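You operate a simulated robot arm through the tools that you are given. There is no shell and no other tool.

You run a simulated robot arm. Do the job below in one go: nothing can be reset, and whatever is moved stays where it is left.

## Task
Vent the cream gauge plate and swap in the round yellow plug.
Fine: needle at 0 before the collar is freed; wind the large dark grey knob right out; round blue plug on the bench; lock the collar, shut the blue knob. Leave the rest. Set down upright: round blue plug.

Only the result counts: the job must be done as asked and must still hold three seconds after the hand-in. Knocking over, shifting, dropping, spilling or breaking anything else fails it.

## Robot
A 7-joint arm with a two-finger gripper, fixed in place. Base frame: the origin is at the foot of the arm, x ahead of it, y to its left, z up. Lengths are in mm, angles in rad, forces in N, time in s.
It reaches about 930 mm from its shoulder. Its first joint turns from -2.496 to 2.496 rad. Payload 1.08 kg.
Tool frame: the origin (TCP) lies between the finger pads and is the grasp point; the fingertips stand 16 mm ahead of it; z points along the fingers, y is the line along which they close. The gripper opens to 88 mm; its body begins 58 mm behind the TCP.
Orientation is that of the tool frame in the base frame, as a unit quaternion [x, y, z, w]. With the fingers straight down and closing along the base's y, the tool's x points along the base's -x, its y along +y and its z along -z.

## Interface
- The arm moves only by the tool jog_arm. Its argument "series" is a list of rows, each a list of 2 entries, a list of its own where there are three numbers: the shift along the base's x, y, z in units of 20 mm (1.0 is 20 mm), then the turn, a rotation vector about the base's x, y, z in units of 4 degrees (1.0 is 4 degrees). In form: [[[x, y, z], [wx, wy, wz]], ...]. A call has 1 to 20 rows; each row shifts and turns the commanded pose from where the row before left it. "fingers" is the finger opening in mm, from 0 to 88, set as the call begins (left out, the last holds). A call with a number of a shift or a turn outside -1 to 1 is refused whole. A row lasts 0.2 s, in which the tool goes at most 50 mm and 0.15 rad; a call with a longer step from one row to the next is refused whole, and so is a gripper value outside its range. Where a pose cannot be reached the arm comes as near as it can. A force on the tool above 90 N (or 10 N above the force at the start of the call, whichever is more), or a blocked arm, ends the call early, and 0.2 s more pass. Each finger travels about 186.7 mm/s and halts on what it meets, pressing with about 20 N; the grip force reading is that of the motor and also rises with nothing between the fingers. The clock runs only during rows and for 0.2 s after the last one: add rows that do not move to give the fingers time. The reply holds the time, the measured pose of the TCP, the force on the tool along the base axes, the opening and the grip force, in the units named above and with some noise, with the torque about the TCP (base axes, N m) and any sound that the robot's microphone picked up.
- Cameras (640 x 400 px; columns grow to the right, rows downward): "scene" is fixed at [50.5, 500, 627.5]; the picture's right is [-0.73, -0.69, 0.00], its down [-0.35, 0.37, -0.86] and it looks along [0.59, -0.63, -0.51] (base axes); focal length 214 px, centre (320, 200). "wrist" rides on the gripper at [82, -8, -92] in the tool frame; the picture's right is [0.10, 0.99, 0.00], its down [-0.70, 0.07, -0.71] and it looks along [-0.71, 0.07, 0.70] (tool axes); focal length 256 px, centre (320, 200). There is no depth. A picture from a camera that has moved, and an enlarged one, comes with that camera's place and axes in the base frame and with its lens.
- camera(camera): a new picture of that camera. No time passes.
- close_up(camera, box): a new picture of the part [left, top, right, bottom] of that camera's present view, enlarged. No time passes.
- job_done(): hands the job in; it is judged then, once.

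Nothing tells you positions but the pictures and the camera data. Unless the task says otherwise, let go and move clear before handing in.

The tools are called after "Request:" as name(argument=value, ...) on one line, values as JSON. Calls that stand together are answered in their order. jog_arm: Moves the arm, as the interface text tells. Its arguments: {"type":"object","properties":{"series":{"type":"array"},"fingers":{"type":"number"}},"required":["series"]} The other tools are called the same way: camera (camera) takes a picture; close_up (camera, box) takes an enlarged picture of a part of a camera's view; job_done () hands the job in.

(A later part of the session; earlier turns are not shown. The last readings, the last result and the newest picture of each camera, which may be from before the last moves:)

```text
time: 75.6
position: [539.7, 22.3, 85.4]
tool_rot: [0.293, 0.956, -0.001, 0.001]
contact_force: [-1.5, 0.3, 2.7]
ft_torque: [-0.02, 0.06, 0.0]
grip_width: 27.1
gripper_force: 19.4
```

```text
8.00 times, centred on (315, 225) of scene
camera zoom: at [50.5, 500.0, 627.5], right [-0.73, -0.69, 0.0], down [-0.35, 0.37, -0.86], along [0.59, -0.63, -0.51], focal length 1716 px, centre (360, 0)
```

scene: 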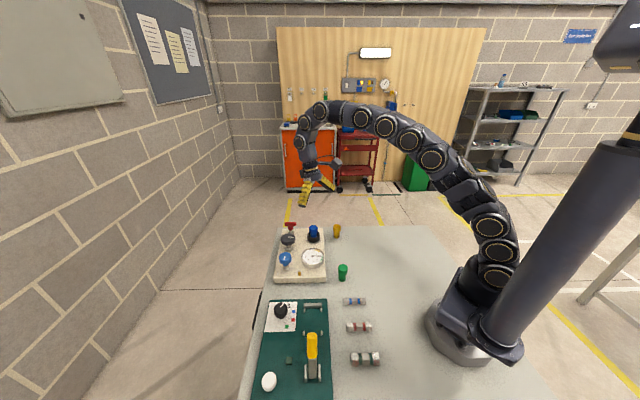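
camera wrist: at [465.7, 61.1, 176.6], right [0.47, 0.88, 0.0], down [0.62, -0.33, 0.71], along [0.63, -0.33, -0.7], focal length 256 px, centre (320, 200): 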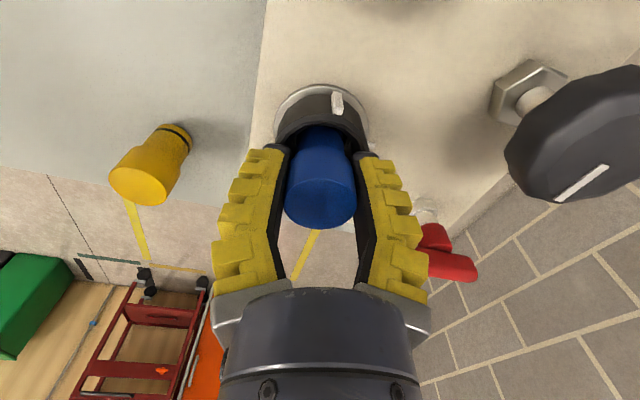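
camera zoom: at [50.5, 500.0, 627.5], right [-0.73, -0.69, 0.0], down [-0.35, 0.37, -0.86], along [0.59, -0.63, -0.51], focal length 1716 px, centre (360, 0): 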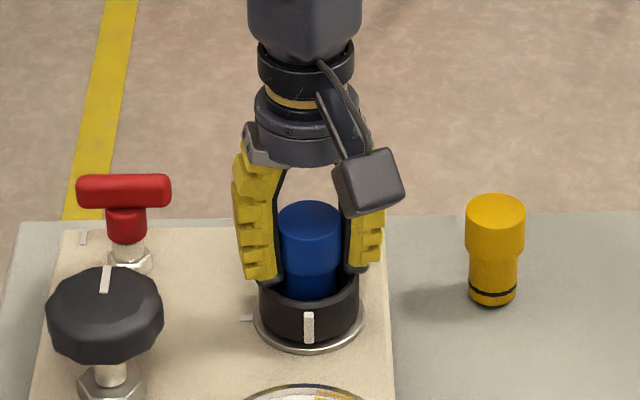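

The plug head is gripped. I'll pull straight up slowly.

Request:
jog_arm(series=[[[0, 0, 0.25], [0, 0, 0]], [[0, 0, 0.25], [0, 0, 0]], [[0, 0, 0.25], [0, 0, 0]], [[0, 0, 0.25], [0, 0, 0]], [[0, 0, 0.4], [0, 0, 0]], [[0, 0, 0.4], [0, 0, 0]]])

Request:
camera(camera="wrist")

Request:
close_up(camera="scene", box=[290, 200, 340, 250])

```text
time: 77.0
position: [538.1, 22.7, 121.0]
tool_rot: [0.293, 0.956, 0.0, 0.0]
contact_force: [0.1, -0.1, -0.7]
ft_torque: [0.01, -0.01, -0.02]
grip_width: 25.6
gripper_force: 19.9
```

```text
taken
camera wrist: at [465.5, 61.5, 212.5], right [0.47, 0.88, 0.0], down [0.62, -0.33, 0.71], along [0.63, -0.33, -0.7], focal length 256 px, centre (320, 200)
```

wrist: 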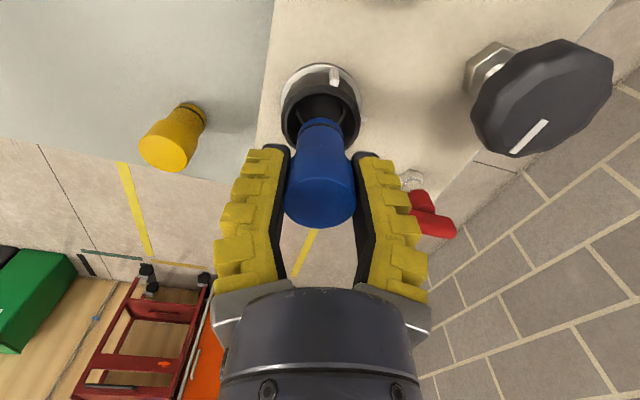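

```text
8.00 times, centred on (315, 225) of scene
camera zoom: at [50.5, 500.0, 627.5], right [-0.73, -0.69, 0.0], down [-0.35, 0.37, -0.86], along [0.59, -0.63, -0.51], focal length 1716 px, centre (360, 0)
```

zoom: 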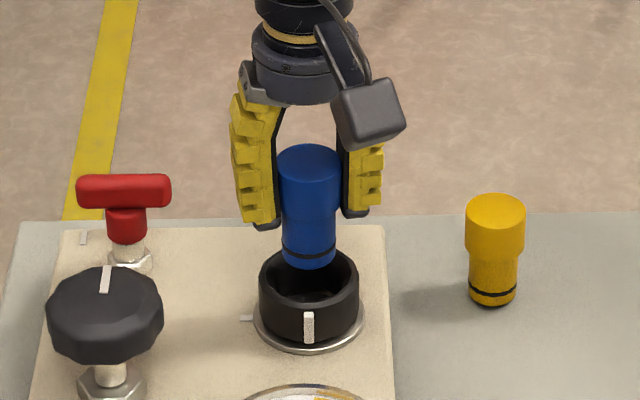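

The blue plug is out. I'll carry it to a clear spot on the bench near (400,-65).

Request:
jog_arm(series=[[[0, 0, 0.7], [0, 0, 0]], [[0, 0, 0.5], [0, 0, 0]], [[-0.69, -0.4375, 0], [0, 0, 0]], [[-0.69, -0.4375, 0], [0, 0, 0]], [[-0.69, -0.4375, 0], [0, 0, 0]], [[-0.69, -0.4375, 0], [0, 0, 0]], [[-0.69, -0.4375, 0], [0, 0, 0]], [[-0.69, -0.4375, 0], [0, 0, 0]], [[-0.69, -0.4375, 0], [0, 0, 0]], [[-0.69, -0.4375, 0], [0, 0, 0]], [[-0.69, -0.4375, 0], [0, 0, 0]], [[-0.69, -0.4375, 0], [0, 0, 0]], [[0, 0, -0.7], [0, 0, 0]], [[0, 0, -0.7], [0, 0, 0]], [[0, 0, -0.7], [0, 0, 0]], [[0, 0, 0], [0, 0, 0]]])

Request:
camera(camera="wrist")

Request:
close_up(camera="scene", box=[300, 190, 400, 290])

```text
time: 80.4
position: [401.7, -65.7, 103.5]
tool_rot: [0.292, 0.956, -0.001, 0.001]
contact_force: [0.0, -0.6, -0.9]
ft_torque: [0.04, 0.01, 0.03]
grip_width: 25.1
gripper_force: 20.3
```

```text
taken
camera wrist: at [328.2, -27.0, 194.7], right [0.47, 0.88, 0.0], down [0.62, -0.33, 0.71], along [0.63, -0.33, -0.7], focal length 256 px, centre (320, 200)
```

wrist: 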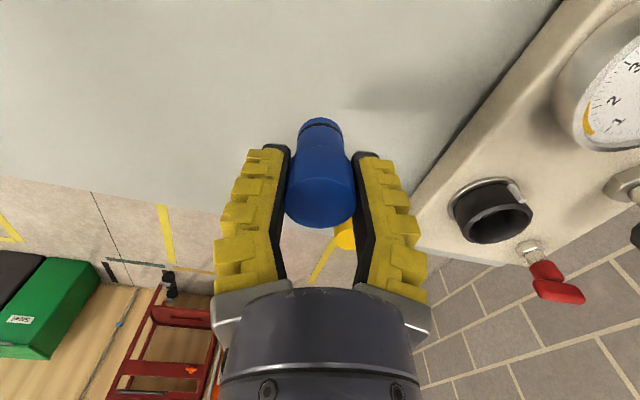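

```text
4.00 times, centred on (350, 240) of scene
camera zoom: at [50.5, 500.0, 627.5], right [-0.73, -0.69, 0.0], down [-0.35, 0.37, -0.86], along [0.59, -0.63, -0.51], focal length 858 px, centre (200, 40)
```

zoom: 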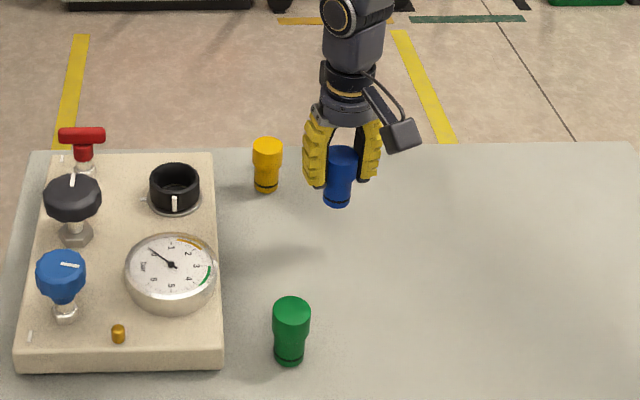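

Request:
close_up(camera="scene", box=[325, 205, 365, 245])

Request:
close_up(camera="wrist", box=[240, 100, 400, 250])

```text
10.00 times, centred on (345, 225) of scene
camera zoom: at [50.5, 500.0, 627.5], right [-0.73, -0.69, 0.0], down [-0.35, 0.37, -0.86], along [0.59, -0.63, -0.51], focal length 2145 px, centre (70, -50)
```

zoom: 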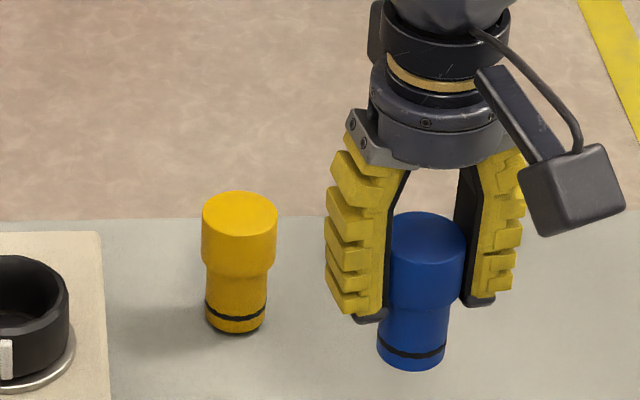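

```text
2.67 times, centred on (320, 175) of wrist
camera zoom: at [328.2, -27.0, 194.7], right [0.47, 0.88, 0.0], down [0.62, -0.33, 0.71], along [0.63, -0.33, -0.7], focal length 683 px, centre (320, 267)
```

zoom: 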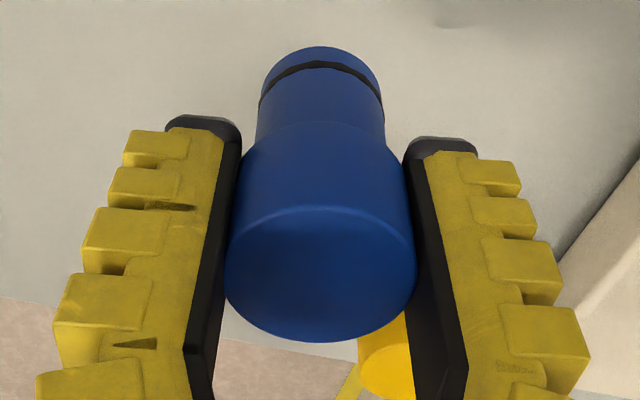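

Request:
jog_arm(series=[[[0, 0, -0.6], [0, 0, 0]], [[0, 0, -0.6], [0, 0, 0]], [[0, 0, -0.6], [0, 0, 0]], [[0, 0, -0.6], [0, 0, 0]], [[0, 0, -0.1], [0, 0, 0]], [[0, 0, 0], [0, 0, 0]]])

Request:
close_up(camera="scene", box=[325, 215, 365, 255])

```text
time: 81.8
position: [401.0, -65.4, 53.0]
tool_rot: [0.292, 0.957, 0.0, 0.0]
contact_force: [-0.1, -0.3, -0.5]
ft_torque: [-0.02, 0.01, -0.04]
grip_width: 24.9
gripper_force: 19.9
```

```text
10.00 times, centred on (345, 235) of scene
camera zoom: at [50.5, 500.0, 627.5], right [-0.73, -0.69, 0.0], down [-0.35, 0.37, -0.86], along [0.59, -0.63, -0.51], focal length 2145 px, centre (70, -150)
```

zoom: 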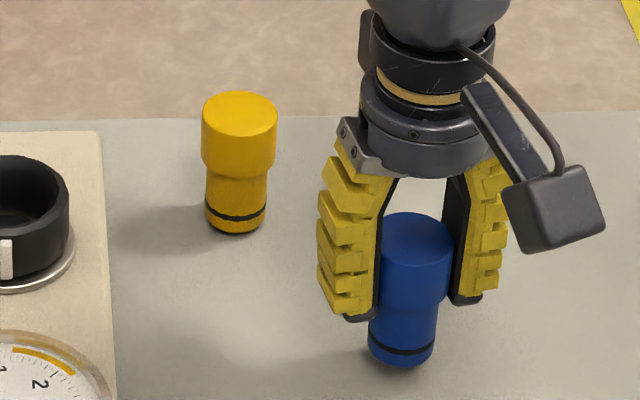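

Request:
jog_arm(series=[[[0, 0, -0.1], [0, 0, 0]], [[0, 0, -0.1], [0, 0, 0]], [[0, 0, 0], [0, 0, 0]]])

Request:
jog_arm(series=[[[0, 0, -0.1], [0, 0, 0]], [[0, 0, 0], [0, 0, 0]]])

Request:
jog_arm(series=[[[0, 0, -0.06], [0, 0, 0]], [[0, 0, 0], [0, 0, 0]]])

```text
time: 82.6
position: [400.2, -65.0, 48.7]
tool_rot: [0.292, 0.956, 0.0, 0.001]
contact_force: [-0.1, 0.3, -1.6]
ft_torque: [0.04, -0.02, 0.02]
grip_width: 24.7
gripper_force: 19.7
```

```text
time: 83.2
position: [400.7, -64.9, 46.5]
tool_rot: [0.292, 0.956, 0.0, 0.001]
contact_force: [-0.1, 0.4, -0.3]
ft_torque: [0.01, -0.02, 0.01]
grip_width: 24.6
gripper_force: 20.7
```

```text
time: 83.8
position: [401.1, -65.0, 45.6]
tool_rot: [0.292, 0.956, -0.001, 0.001]
contact_force: [0.4, 0.7, -1.7]
ft_torque: [-0.03, -0.01, -0.01]
grip_width: 24.6
gripper_force: 20.0
```

Request:
jog_arm(series=[[[0, 0, -0.06], [0, 0, 0]], [[0, 0, 0], [0, 0, 0]]])

Request:
jog_arm(series=[[[0, 0, -0.06], [0, 0, 0]], [[0, 0, 0], [0, 0, 0]]])

Request:
close_up(camera="scene", box=[325, 215, 365, 255])

```text
time: 84.4
position: [400.5, -66.4, 44.9]
tool_rot: [0.293, 0.956, 0.0, 0.001]
contact_force: [-1.5, 1.7, 11.2]
ft_torque: [0.08, 0.11, 0.02]
grip_width: 24.5
gripper_force: 20.1
```

```text
time: 85.0
position: [400.8, -65.6, 43.7]
tool_rot: [0.293, 0.956, 0.0, 0.001]
contact_force: [1.2, 0.2, 11.1]
ft_torque: [0.04, -0.03, 0.01]
grip_width: 26.5
gripper_force: 19.9
```

```text
10.00 times, centred on (345, 235) of scene
camera zoom: at [50.5, 500.0, 627.5], right [-0.73, -0.69, 0.0], down [-0.35, 0.37, -0.86], along [0.59, -0.63, -0.51], focal length 2145 px, centre (70, -150)
```

zoom: 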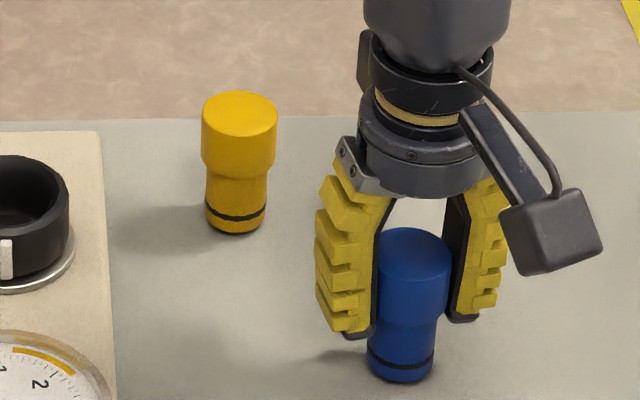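

The plug is touching the bench (about 11 N). I'll ease off slightly, release and rise.

Request:
jog_arm(series=[[[0, 0, 0.03], [0, 0, 0]], [[0, 0, 0], [0, 0, 0]]])

Request:
jog_arm(series=[[[0, 0, 0], [0, 0, 0]], [[0, 0, 0], [0, 0, 0]], [[0, 0, 0], [0, 0, 0]]], fingers=60)

Request:
close_up(camera="scene", box=[325, 215, 365, 255])

Request:
camera(camera="wrist")

```text
time: 85.6
position: [400.6, -66.5, 43.3]
tool_rot: [0.292, 0.956, -0.001, 0.0]
contact_force: [2.5, -0.7, 5.2]
ft_torque: [-0.04, -0.12, -0.01]
grip_width: 25.9
gripper_force: 20.4
```

```text
time: 86.4
position: [399.7, -66.0, 44.5]
tool_rot: [0.293, 0.956, -0.001, 0.0]
contact_force: [0.9, 0.8, 0.0]
ft_torque: [0.02, -0.02, 0.01]
grip_width: 64.0
gripper_force: 3.1
```

```text
10.00 times, centred on (345, 235) of scene
camera zoom: at [50.5, 500.0, 627.5], right [-0.73, -0.69, 0.0], down [-0.35, 0.37, -0.86], along [0.59, -0.63, -0.51], focal length 2145 px, centre (70, -150)
```

zoom: 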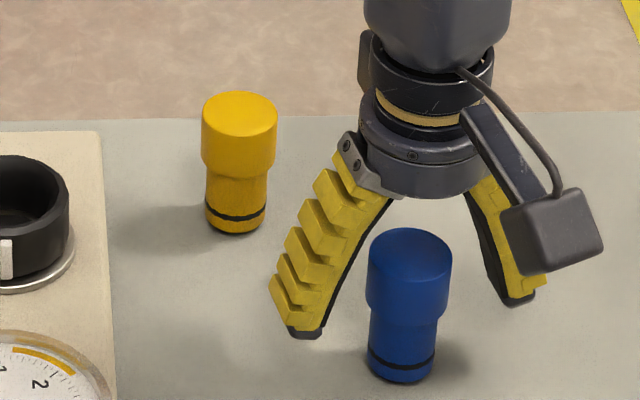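

```text
taken
camera wrist: at [327.7, -26.6, 135.4], right [0.47, 0.88, 0.0], down [0.62, -0.33, 0.71], along [0.63, -0.33, -0.7], focal length 256 px, centre (320, 200)
```

wrist: 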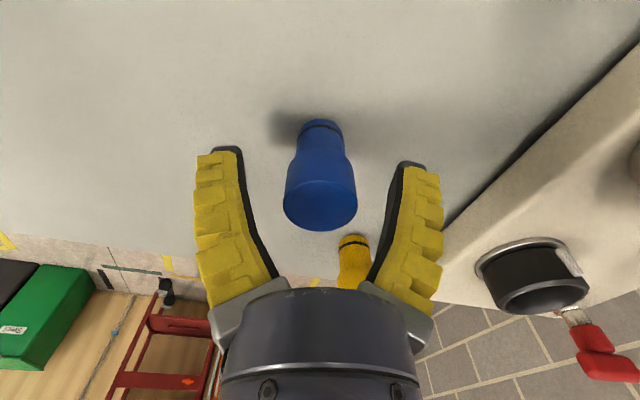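

The blue plug stands upright. I'll rise and move over the yellow plug.

Request:
jog_arm(series=[[[0, 0, 0.5], [0, 0, 0]], [[0, 0, 1], [0, 0, 0]], [[0, 0, 1], [0, 0, 0]], [[0, 0, 1], [0, 0, 0]], [[0, 0, 1], [0, 0, 0]], [[0, 0, 1], [0, 0, 0]], [[0.9, -0.22, 0], [0, 0, 0]], [[0.9, -0.22, 0], [0, 0, 0]], [[0.9, -0.22, 0], [0, 0, 0]], [[0.9, -0.22, 0], [0, 0, 0]], [[0.9, -0.22, 0], [0, 0, 0]], [[0.9, -0.22, 0], [0, 0, 0]], [[0, 0, 0], [0, 0, 0]]], fingers=60)

Request:
camera(camera="wrist")

Request:
close_up(camera="wrist", box=[270, 20, 370, 130])

Request:
close_up(camera="scene", box=[300, 190, 400, 290])

```text
time: 89.2
position: [509.4, -91.3, 154.0]
tool_rot: [0.293, 0.956, -0.001, 0.001]
contact_force: [-0.1, 0.2, -0.4]
ft_torque: [-0.03, -0.03, 0.03]
grip_width: 63.9
gripper_force: 2.6
```

```text
taken
camera wrist: at [435.8, -53.1, 245.0], right [0.47, 0.88, 0.0], down [0.62, -0.33, 0.71], along [0.63, -0.33, -0.7], focal length 256 px, centre (320, 200)
```

wrist: 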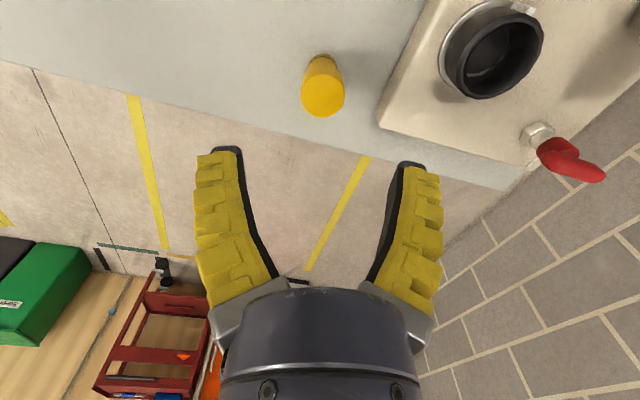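

```text
3.64 times, centred on (320, 75) of wrist
camera zoom: at [435.8, -53.1, 245.0], right [0.47, 0.88, 0.0], down [0.62, -0.33, 0.71], along [0.63, -0.33, -0.7], focal length 931 px, centre (320, 654)
```

zoom: 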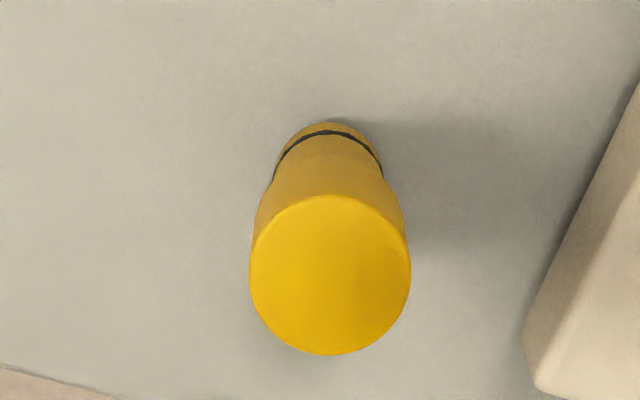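

```text
4.00 times, centred on (350, 240) of scene
camera zoom: at [50.5, 500.0, 627.5], right [-0.73, -0.69, 0.0], down [-0.35, 0.37, -0.86], along [0.59, -0.63, -0.51], focal length 858 px, centre (200, 40)
```

zoom: 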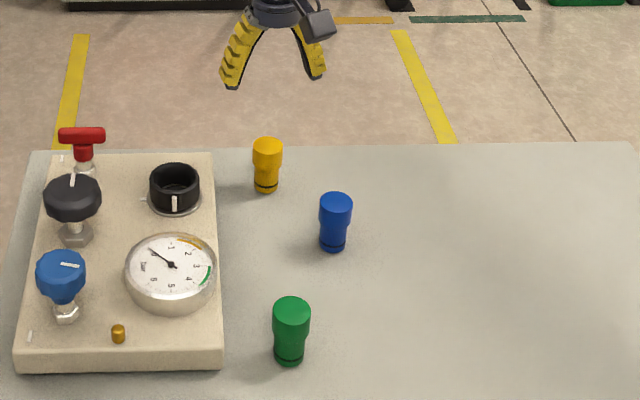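

The yellow plug is about (508.6,-90). Its nearest plate edge is about 64 mm away, so I'll narrow the fingers to stay clear, shift onto its axis and descend.

Request:
jog_arm(series=[[[0.04, 0.11, 0], [0, 0, 0]], [[0, 0, -0.8], [0, 0, 0]], [[0, 0, -0.8], [0, 0, 0]], [[0, 0, -0.8], [0, 0, 0]], [[0, 0, 0], [0, 0, 0]]], fingers=46)

Request:
camera(camera="wrist")

Request:
close_up(camera="scene", box=[305, 190, 365, 250])

```text
time: 90.4
position: [509.4, -91.0, 105.5]
tool_rot: [0.292, 0.956, 0.0, 0.001]
contact_force: [-0.4, -0.9, 0.1]
ft_torque: [0.01, 0.0, 0.0]
grip_width: 50.6
gripper_force: 3.2
```

```text
taken
camera wrist: at [436.2, -51.0, 197.4], right [0.47, 0.88, 0.0], down [0.62, -0.33, 0.71], along [0.63, -0.33, -0.7], focal length 256 px, centre (320, 200)
```

wrist: 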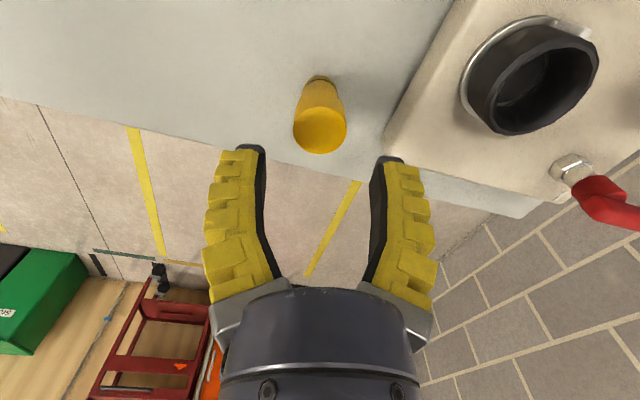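

```text
6.67 times, centred on (335, 220) of scene
camera zoom: at [50.5, 500.0, 627.5], right [-0.73, -0.69, 0.0], down [-0.35, 0.37, -0.86], along [0.59, -0.63, -0.51], focal length 1430 px, centre (220, 67)
```

zoom: 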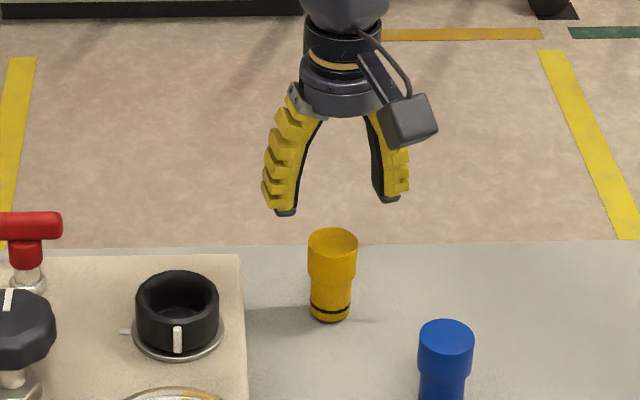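

Request:
jog_arm(series=[[[0, 0, -0.76], [0, 0, 0]], [[0, 0, -0.76], [0, 0, 0]], [[0, 0, -0.76], [0, 0, 0]], [[0, 0, -0.76], [0, 0, 0]], [[0, 0, 0], [0, 0, 0]]])

Request:
camera(camera="wrist")

Request:
close_up(camera="scene", box=[305, 200, 365, 260])

```text
time: 91.6
position: [510.2, -89.8, 44.8]
tool_rot: [0.292, 0.956, 0.0, 0.001]
contact_force: [-0.3, -1.0, -0.7]
ft_torque: [0.04, 0.01, -0.01]
grip_width: 50.6
gripper_force: 3.3
```

```text
taken
camera wrist: at [435.8, -50.7, 136.5], right [0.47, 0.88, 0.0], down [0.62, -0.33, 0.71], along [0.63, -0.33, -0.7], focal length 256 px, centre (320, 200)
```

wrist: 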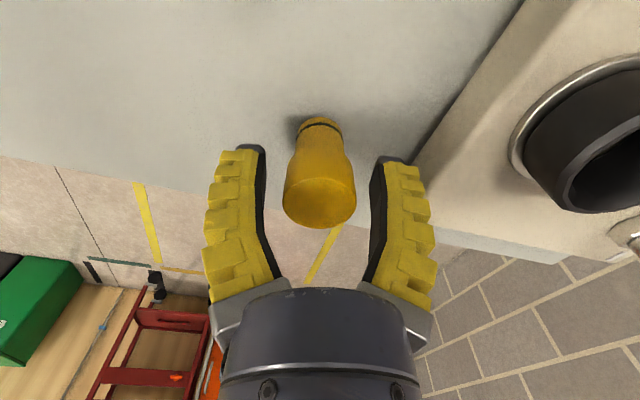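

```text
6.67 times, centred on (335, 230) of scene
camera zoom: at [50.5, 500.0, 627.5], right [-0.73, -0.69, 0.0], down [-0.35, 0.37, -0.86], along [0.59, -0.63, -0.51], focal length 1430 px, centre (220, 0)
```

zoom: 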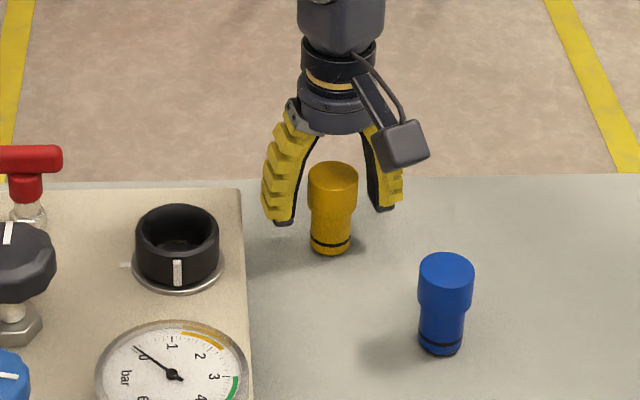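

Request:
jog_arm(series=[[[0, 0, 0], [0, 0, 0]], [[0, 0, 0], [0, 0, 0]], [[0, 0, 0], [0, 0, 0]], [[0, 0, 0], [0, 0, 0]], [[0, 0, 0], [0, 0, 0]]], fingers=5)

Request:
jog_arm(series=[[[0, 0, 0.25], [0, 0, 0]], [[0, 0, 0.5], [0, 0, 0]], [[0, 0, 0.75], [0, 0, 0]], [[0, 0, 1], [0, 0, 0]], [[0, 0, 1], [0, 0, 0]], [[0, 0, 0.5], [0, 0, 0]], [[0, 0, 0], [0, 0, 0]]])

Request:
camera(camera="wrist")

Request:
close_up(camera="scene", box=[305, 190, 365, 250])

```text
time: 92.8
position: [509.8, -88.8, 46.3]
tool_rot: [0.292, 0.956, 0.0, 0.001]
contact_force: [-2.0, 0.1, 8.7]
ft_torque: [0.01, 0.13, -0.04]
grip_width: 26.0
gripper_force: 19.6
```

```text
time: 94.4
position: [510.4, -90.3, 125.5]
tool_rot: [0.292, 0.957, 0.0, 0.001]
contact_force: [0.1, 0.9, -1.3]
ft_torque: [0.02, 0.03, 0.04]
grip_width: 24.8
gripper_force: 20.0
```

```text
taken
camera wrist: at [436.7, -51.1, 216.6], right [0.47, 0.88, 0.0], down [0.62, -0.33, 0.71], along [0.63, -0.33, -0.7], focal length 256 px, centre (320, 200)
```

wrist: 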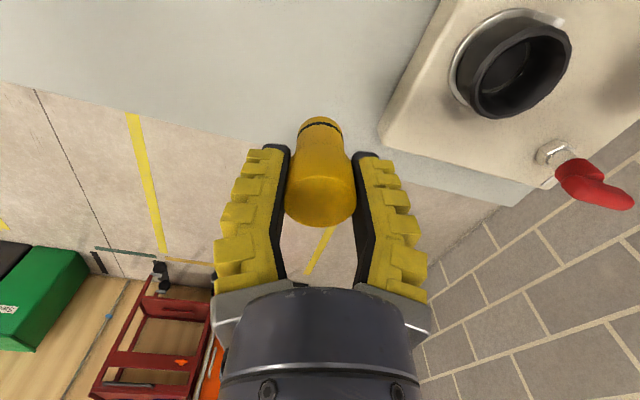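

```text
6.67 times, centred on (335, 220) of scene
camera zoom: at [50.5, 500.0, 627.5], right [-0.73, -0.69, 0.0], down [-0.35, 0.37, -0.86], along [0.59, -0.63, -0.51], focal length 1430 px, centre (220, 67)
```

zoom: 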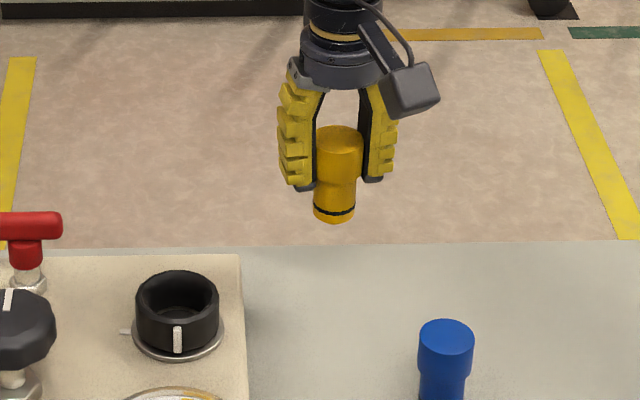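

Request:
close_up(camera="wrist", box=[240, 100, 400, 250])

Request:
close_up(camera="scene", box=[318, 195, 348, 235])

```text
2.67 times, centred on (320, 175) of wrist
camera zoom: at [436.7, -51.1, 216.6], right [0.47, 0.88, 0.0], down [0.62, -0.33, 0.71], along [0.63, -0.33, -0.7], focal length 683 px, centre (320, 267)
```

zoom: 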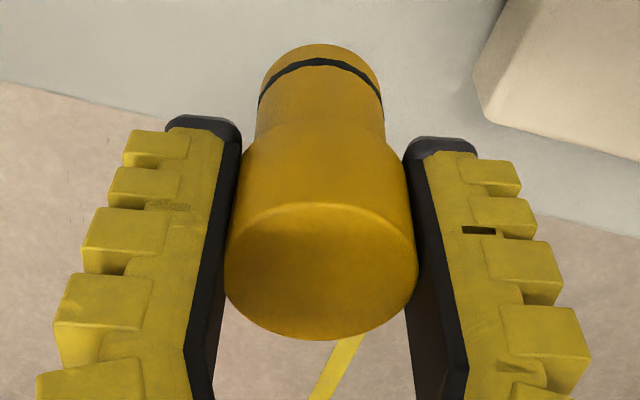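

```text
10.00 times, centred on (333, 215) of scene
camera zoom: at [50.5, 500.0, 627.5], right [-0.73, -0.69, 0.0], down [-0.35, 0.37, -0.86], along [0.59, -0.63, -0.51], focal length 2145 px, centre (190, 50)
```

zoom: 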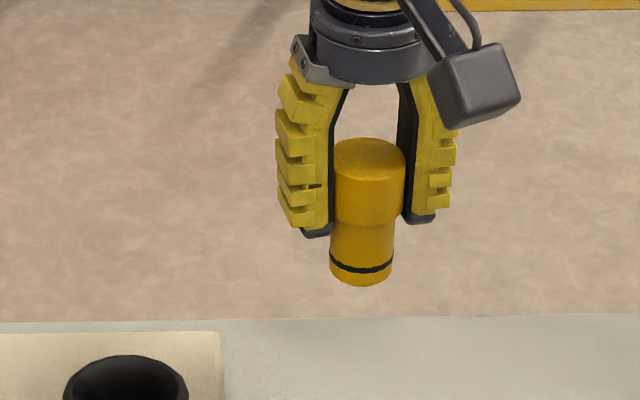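

The yellow plug is held in the same pose as the blue one was, within about 0.5 mm. I'll return to the exact pull-out position above the socket.

Request:
jog_arm(series=[[[0, 0, 0.5], [0, 0, 0]], [[0.2086, 0.7979, 0], [0, 0, 0]], [[0.2086, 0.7979, 0], [0, 0, 0]], [[0.2086, 0.7979, 0], [0, 0, 0]], [[0.2086, 0.7979, 0], [0, 0, 0]], [[0.2086, 0.7979, 0], [0, 0, 0]], [[0.2086, 0.7979, 0], [0, 0, 0]], [[0.2086, 0.7979, 0], [0, 0, 0]], [[0, 0, 0], [0, 0, 0]], [[0, 0, 0], [0, 0, 0]]])

Request:
camera(camera="wrist")

Request:
close_up(camera="scene", box=[295, 195, 335, 245])

```text
time: 96.6
position: [538.8, 21.7, 135.9]
tool_rot: [0.292, 0.956, 0.0, 0.0]
contact_force: [0.7, 0.9, -0.6]
ft_torque: [0.0, -0.03, -0.02]
grip_width: 24.4
gripper_force: 19.5
```

```text
taken
camera wrist: at [465.9, 60.8, 226.9], right [0.47, 0.88, 0.0], down [0.62, -0.33, 0.71], along [0.63, -0.33, -0.7], focal length 256 px, centre (320, 200)
```

wrist: 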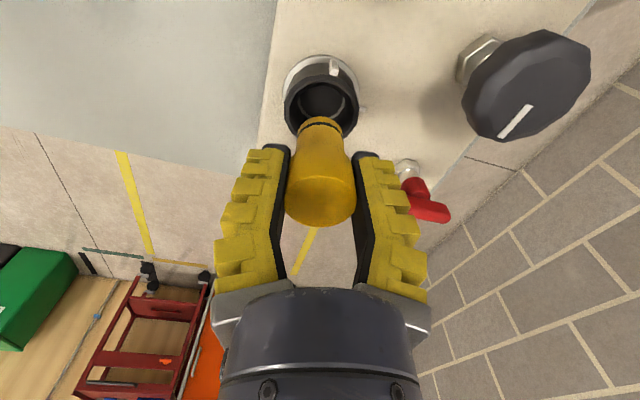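

```text
8.00 times, centred on (315, 220) of scene
camera zoom: at [50.5, 500.0, 627.5], right [-0.73, -0.69, 0.0], down [-0.35, 0.37, -0.86], along [0.59, -0.63, -0.51], focal length 1716 px, centre (360, 40)
```

zoom: 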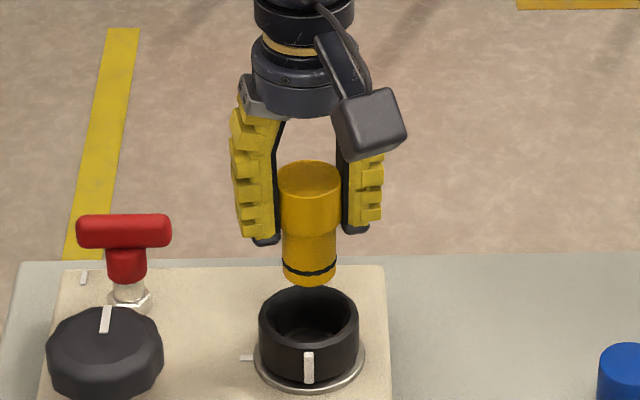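

The plug is lined up above the socket. I'll lower it in stages, watching the force.

Request:
jog_arm(series=[[[0, 0, -0.5], [0, 0, 0]], [[0, 0, -0.5], [0, 0, 0]], [[0, 0, -0.3], [0, 0, 0]], [[0, 0, 0], [0, 0, 0]]])

Request:
jog_arm(series=[[[0, 0, -0.2], [0, 0, 0]], [[0, 0, -0.2], [0, 0, 0]], [[0, 0, 0], [0, 0, 0]]])

Request:
camera(camera="wrist")

Request:
close_up(camera="scene", box=[295, 195, 335, 245])

```text
time: 97.6
position: [539.6, 21.5, 109.8]
tool_rot: [0.293, 0.956, 0.0, 0.001]
contact_force: [-0.2, 0.0, -0.1]
ft_torque: [-0.03, -0.01, 0.01]
grip_width: 24.0
gripper_force: 19.2
```

```text
time: 98.4
position: [539.5, 21.0, 102.3]
tool_rot: [0.293, 0.956, 0.0, 0.002]
contact_force: [0.7, 0.1, -0.4]
ft_torque: [0.01, 0.0, 0.0]
grip_width: 24.3
gripper_force: 19.2
```

```text
taken
camera wrist: at [465.8, 60.9, 192.8], right [0.47, 0.88, 0.0], down [0.62, -0.33, 0.71], along [0.63, -0.33, -0.7], focal length 256 px, centre (320, 200)
```

wrist: 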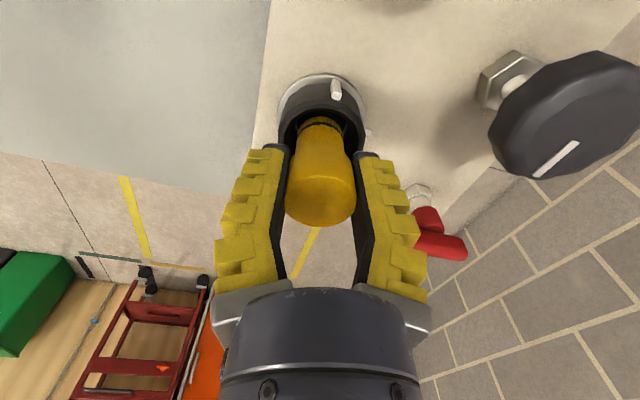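

```text
8.00 times, centred on (315, 220) of scene
camera zoom: at [50.5, 500.0, 627.5], right [-0.73, -0.69, 0.0], down [-0.35, 0.37, -0.86], along [0.59, -0.63, -0.51], focal length 1716 px, centre (360, 40)
```

zoom: 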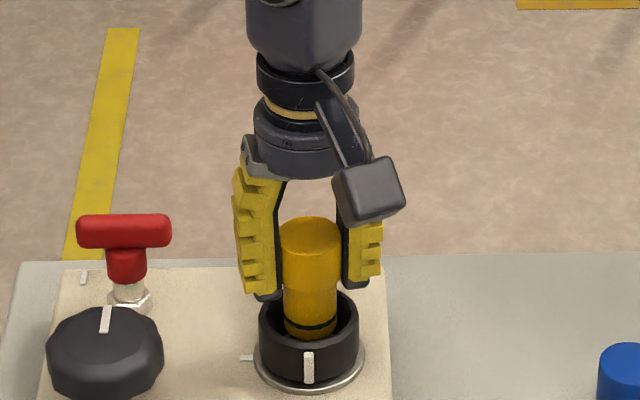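

Request:
jog_arm(series=[[[0, 0, -0.15], [0, 0, 0]], [[0, 0, -0.15], [0, 0, 0]], [[0, 0, 0], [0, 0, 0]]])

Request:
jog_arm(series=[[[0, 0, -0.12], [0, 0, 0]], [[0, 0, -0.12], [0, 0, 0]], [[0, 0, 0], [0, 0, 0]]])

Request:
close_up(camera="scene", box=[295, 195, 335, 245])

```text
time: 99.2
position: [538.6, 21.7, 96.8]
tool_rot: [0.293, 0.956, -0.001, 0.001]
contact_force: [-0.2, 0.0, -0.6]
ft_torque: [0.01, 0.0, 0.01]
grip_width: 23.9
gripper_force: 19.9
```

```text
time: 100.0
position: [538.9, 22.2, 90.5]
tool_rot: [0.293, 0.956, 0.001, 0.002]
contact_force: [-0.2, -1.0, -1.0]
ft_torque: [0.03, -0.01, -0.03]
grip_width: 24.1
gripper_force: 20.1
```

```text
8.00 times, centred on (315, 220) of scene
camera zoom: at [50.5, 500.0, 627.5], right [-0.73, -0.69, 0.0], down [-0.35, 0.37, -0.86], along [0.59, -0.63, -0.51], focal length 1716 px, centre (360, 40)
```

zoom: 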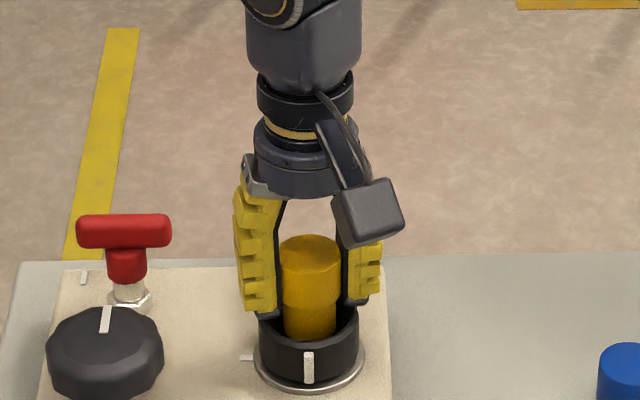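

Request:
jog_arm(series=[[[0, 0, -0.1], [0, 0, 0]], [[0, 0, -0.1], [0, 0, 0]], [[0, 0, 0], [0, 0, 0]]])

Request:
jog_arm(series=[[[0, 0, -0.05], [0, 0, 0]], [[0, 0, 0], [0, 0, 0]]])

Request:
jog_arm(series=[[[0, 0, -0.05], [0, 0, 0]], [[0, 0, 0], [0, 0, 0]]])

Request:
close_up(camera="scene", box=[295, 195, 335, 245])

```text
time: 100.8
position: [538.6, 23.3, 86.6]
tool_rot: [0.292, 0.956, 0.0, 0.001]
contact_force: [0.7, 0.4, -1.2]
ft_torque: [-0.01, -0.02, 0.03]
grip_width: 24.0
gripper_force: 20.5
```

```text
time: 101.4
position: [538.7, 20.9, 86.5]
tool_rot: [0.293, 0.956, 0.0, 0.001]
contact_force: [-3.5, 0.1, 10.5]
ft_torque: [0.07, 0.15, 0.01]
grip_width: 23.7
gripper_force: 19.9
```

```text
time: 102.0
position: [539.6, 21.8, 84.3]
tool_rot: [0.293, 0.956, 0.001, 0.001]
contact_force: [-0.1, -0.3, 13.2]
ft_torque: [0.01, 0.0, 0.03]
grip_width: 25.6
gripper_force: 20.2
```

```text
8.00 times, centred on (315, 220) of scene
camera zoom: at [50.5, 500.0, 627.5], right [-0.73, -0.69, 0.0], down [-0.35, 0.37, -0.86], along [0.59, -0.63, -0.51], focal length 1716 px, centre (360, 40)
```

zoom: 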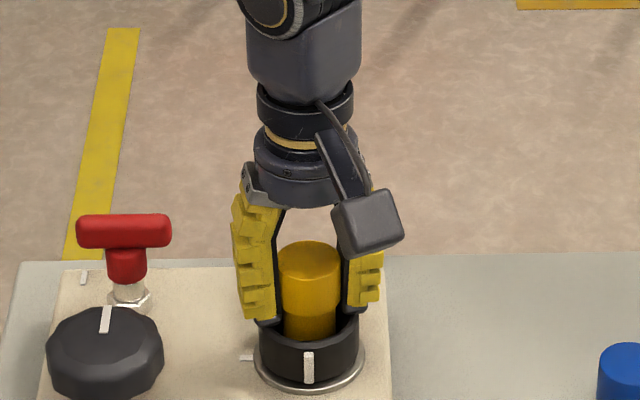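

The plug bottomed at the same height as the blue one, with about 13 N of push. I'll release and compare its height with the blue's.

Request:
jog_arm(series=[[[0, 0, 0], [0, 0, 0]], [[0, 0, 0], [0, 0, 0]], [[0, 0, 0], [0, 0, 0]]], fingers=62)

Request:
close_up(camera="scene", box=[300, 220, 332, 244])

Request:
camera(camera="wrist")

```text
time: 102.8
position: [538.1, 22.8, 83.5]
tool_rot: [0.292, 0.956, 0.0, 0.001]
contact_force: [0.0, -0.3, -0.4]
ft_torque: [0.0, 0.01, 0.0]
grip_width: 65.9
gripper_force: 2.8
```

```text
16.00 times, centred on (316, 232) of scene
camera zoom: at [50.5, 500.0, 627.5], right [-0.73, -0.69, 0.0], down [-0.35, 0.37, -0.86], along [0.59, -0.63, -0.51], focal length 3432 px, centre (384, -312)
```

zoom: 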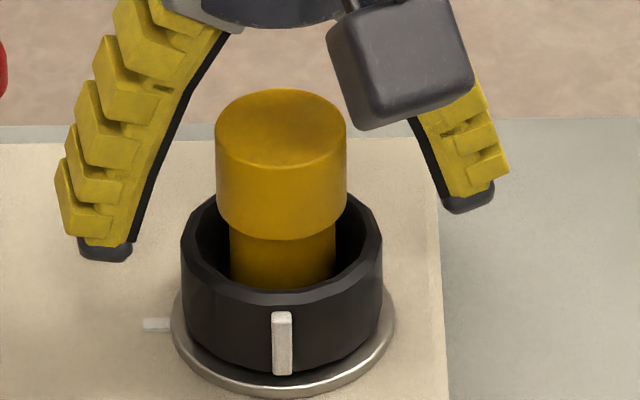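

```text
taken
camera wrist: at [465.7, 61.2, 175.4], right [0.47, 0.88, 0.0], down [0.62, -0.33, 0.71], along [0.63, -0.33, -0.7], focal length 256 px, centre (320, 200)
```

wrist: 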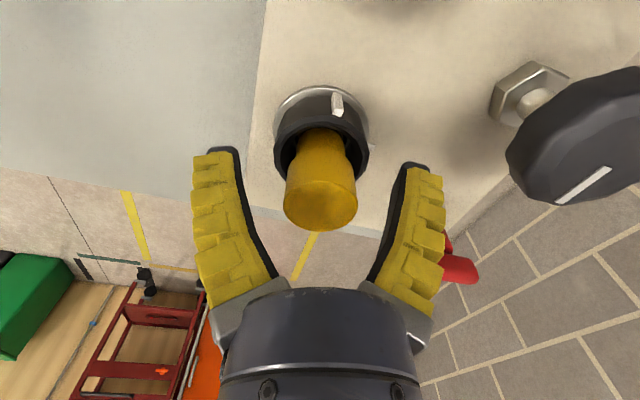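

The yellow plug sits exactly where the blue one did. I'll lower around the collar, grip it, and turn it clockwise 90° to lock.

Request:
jog_arm(series=[[[0, 0, -0.58], [0, 0, 0]], [[0, 0, -0.58], [0, 0, 0]], [[0, 0, 0], [0, 0, 0]]], fingers=64)

Request:
jog_arm(series=[[[0, 0, 0], [0, 0, 0]], [[0, 0, 0], [0, 0, 0]], [[0, 0, 0], [0, 0, 0]], [[0, 0, 0], [0, 0, 0]], [[0, 0, 0], [0, 0, 0]]], fingers=10)

Request:
close_up(camera="wrist", box=[180, 80, 460, 300])

```text
time: 103.6
position: [539.4, 22.3, 60.4]
tool_rot: [0.292, 0.956, -0.001, 0.001]
contact_force: [-0.6, 0.0, 0.4]
ft_torque: [0.04, -0.03, -0.01]
grip_width: 67.6
gripper_force: 2.4
```

```text
time: 104.8
position: [539.0, 23.2, 61.4]
tool_rot: [0.293, 0.956, 0.0, 0.001]
contact_force: [-5.8, 2.2, 2.6]
ft_torque: [-0.12, -0.08, 0.08]
grip_width: 47.2
gripper_force: 21.7
```

```text
1.82 times, centred on (320, 190) of wrist
camera zoom: at [465.8, 61.7, 152.4], right [0.47, 0.88, 0.0], down [0.62, -0.33, 0.71], along [0.63, -0.33, -0.7], focal length 465 px, centre (320, 218)
```

zoom: 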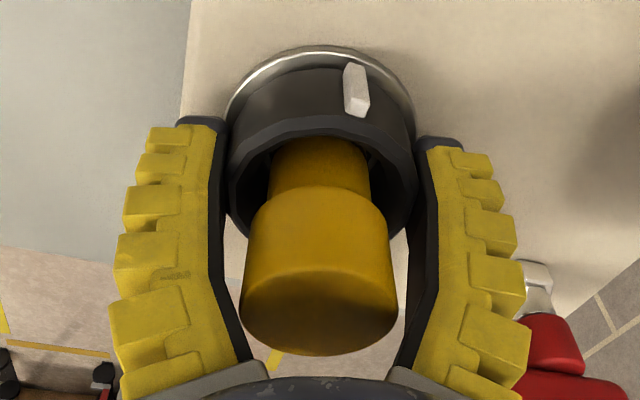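

Request:
jog_arm(series=[[[0, 0, 0], [0, 0, -0.5]], [[0, 0, 0], [0, 0, -1]], [[0, 0, 0], [0, 0, -1]], [[0, 0, 0], [0, 0, -1]], [[0, 0, 0], [0, 0, -1]], [[0, 0, 0], [0, 0, -1]], [[0, 0, 0], [0, 0, -1]], [[0, 0, 0], [0, 0, -1]], [[0, 0, 0], [0, 0, -1]], [[0, 0, 0], [0, 0, -1]], [[0, 0, 0], [0, 0, -1]], [[0, 0, 0], [0, 0, -1]], [[0, 0, 0], [0, 0, -1]], [[0, 0, 0], [0, 0, -1]], [[0, 0, 0], [0, 0, -1]], [[0, 0, 0], [0, 0, -1]]])

Request:
close_up(camera="wrist", box=[180, 80, 460, 300])

Request:
close_up(camera="scene", box=[290, 200, 340, 250])

```text
time: 108.2
position: [538.6, 22.1, 60.6]
tool_rot: [0.743, 0.669, 0.0, 0.0]
contact_force: [-4.1, 14.7, -6.9]
ft_torque: [-0.12, 0.05, 0.08]
grip_width: 47.1
gripper_force: 22.0
```

```text
1.82 times, centred on (320, 190) of wrist
camera zoom: at [538.8, 105.4, 152.5], right [1.0, 0.0, 0.0], down [0.0, -0.7, 0.71], along [0.0, -0.71, -0.7], focal length 465 px, centre (320, 218)
```

zoom: 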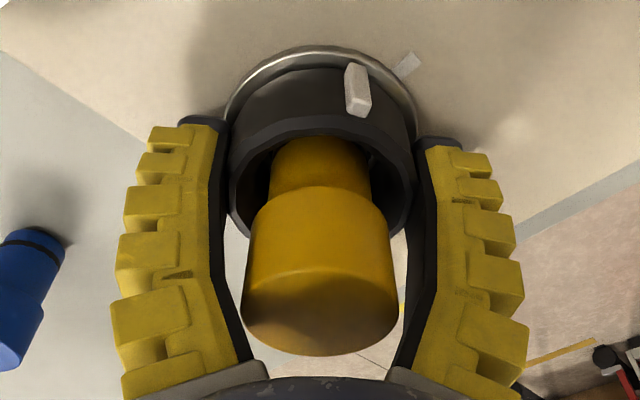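

```text
8.00 times, centred on (315, 225) of scene
camera zoom: at [50.5, 500.0, 627.5], right [-0.73, -0.69, 0.0], down [-0.35, 0.37, -0.86], along [0.59, -0.63, -0.51], focal length 1716 px, centre (360, 0)
```

zoom: 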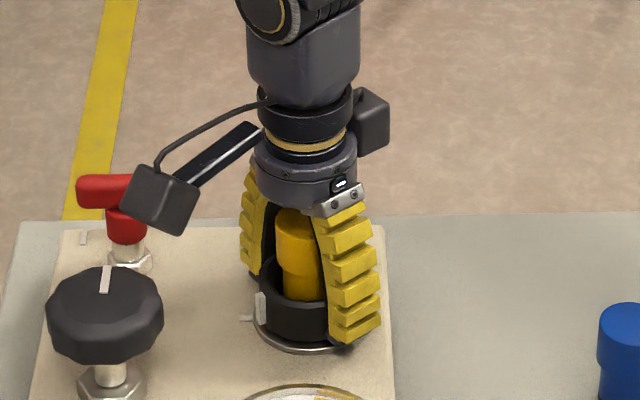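

The collar is following. I'll turn the remaining ~28° plus a little, up against its stop.

Request:
jog_arm(series=[[[0, 0, 0], [0, 0, -1]], [[0, 0, 0], [0, 0, -1]], [[0, 0, 0], [0, 0, -1]], [[0, 0, 0], [0, 0, -1]], [[0, 0, 0], [0, 0, -1]], [[0, 0, 0], [0, 0, -1]], [[0, 0, 0], [0, 0, -1]], [[0, 0, 0], [0, 0, -1]], [[0, 0, 0], [0, 0, -1]]])

Request:
close_up(camera="wrist", box=[180, 80, 460, 300])

Request:
close_up(camera="scene", box=[290, 200, 340, 250])

```text
time: 110.2
position: [541.9, 24.2, 63.1]
tool_rot: [0.913, 0.407, 0.005, 0.001]
contact_force: [26.4, 25.6, -15.4]
ft_torque: [-0.05, 0.21, 0.91]
grip_width: 48.6
gripper_force: 21.7
```

```text
1.82 times, centred on (320, 190) of wrist
camera zoom: at [588.9, 91.5, 154.7], right [0.81, -0.59, 0.0], down [-0.42, -0.57, 0.7], along [-0.41, -0.57, -0.71], focal length 465 px, centre (320, 218)
```

zoom: 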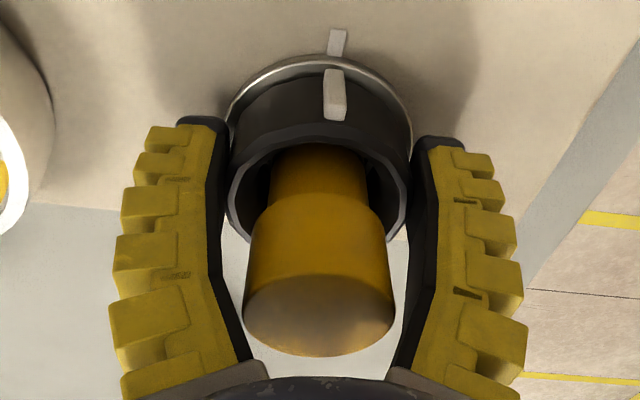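

```text
8.00 times, centred on (315, 225) of scene
camera zoom: at [50.5, 500.0, 627.5], right [-0.73, -0.69, 0.0], down [-0.35, 0.37, -0.86], along [0.59, -0.63, -0.51], focal length 1716 px, centre (360, 0)
```

zoom: 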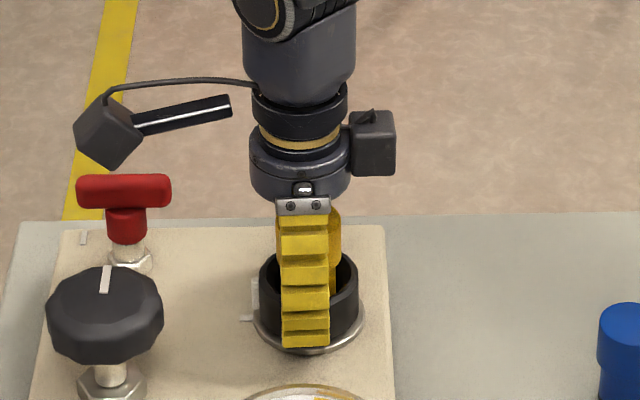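

The tab is back in line with the tick, with 0.9 Nm against the stop, so the collar is locked. I'll release and rise.

Request:
jog_arm(series=[[[0, 0, 0], [0, 0, 0]], [[0, 0, 0], [0, 0, 0]], [[0, 0, 0], [0, 0, 0]], [[0, 0, 0.5], [0, 0, 0]], [[0, 0, 1], [0, 0, 0]], [[0, 0, 1], [0, 0, 0]], [[0, 0, 1], [0, 0, 0]], [[0, 0, 1], [0, 0, 0]], [[0, 0, 1], [0, 0, 0]], [[0, 0, 1], [0, 0, 0]], [[0, 0, 0], [0, 0, 0]]], fingers=66)

Request:
close_up(camera="wrist", box=[220, 0, 420, 140])

Request:
close_up(camera="scene", box=[300, 220, 332, 244])

Request:
camera(camera="scene")

```text
time: 112.6
position: [538.2, 21.8, 191.5]
tool_rot: [0.913, 0.407, -0.001, -0.001]
contact_force: [-0.5, 0.3, 0.1]
ft_torque: [-0.01, -0.05, 0.04]
grip_width: 69.3
gripper_force: 2.2
```

```text
2.86 times, centred on (320, 70) of wrist
camera zoom: at [586.6, 88.6, 282.9], right [0.81, -0.59, 0.0], down [-0.41, -0.57, 0.71], along [-0.42, -0.57, -0.7], focal length 731 px, centre (320, 571)
```

zoom: 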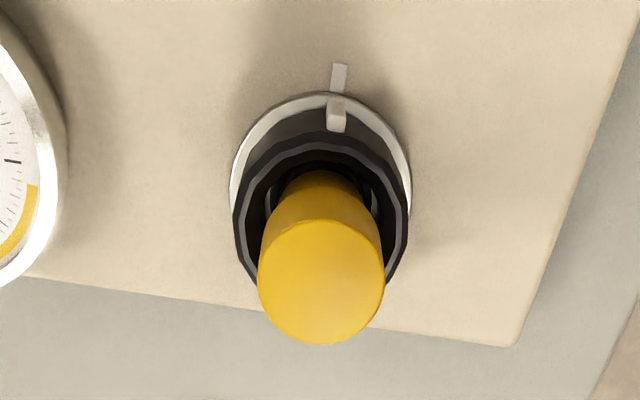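

```text
16.00 times, centred on (316, 232) of scene
camera zoom: at [50.5, 500.0, 627.5], right [-0.73, -0.69, 0.0], down [-0.35, 0.37, -0.86], along [0.59, -0.63, -0.51], focal length 3432 px, centre (384, -312)
```

zoom: 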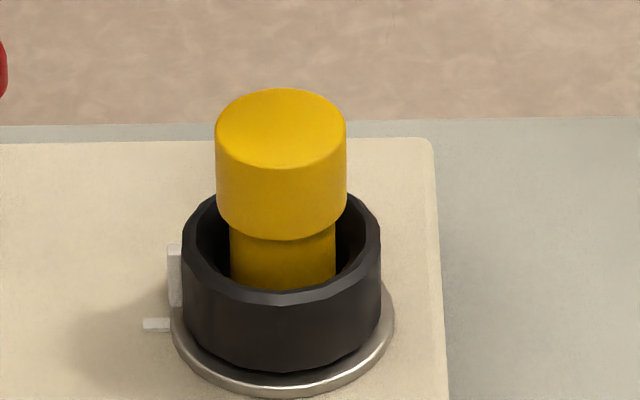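

```text
taken
```

scene: 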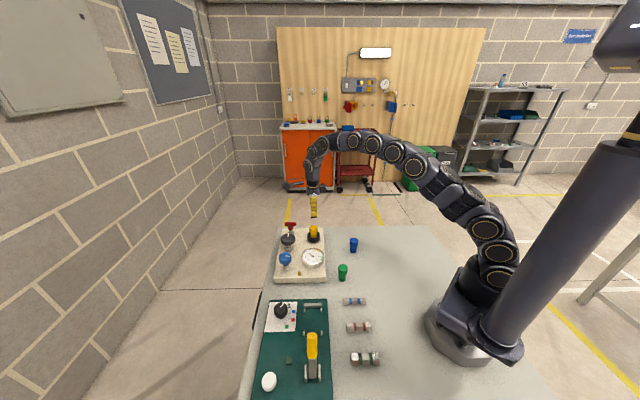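

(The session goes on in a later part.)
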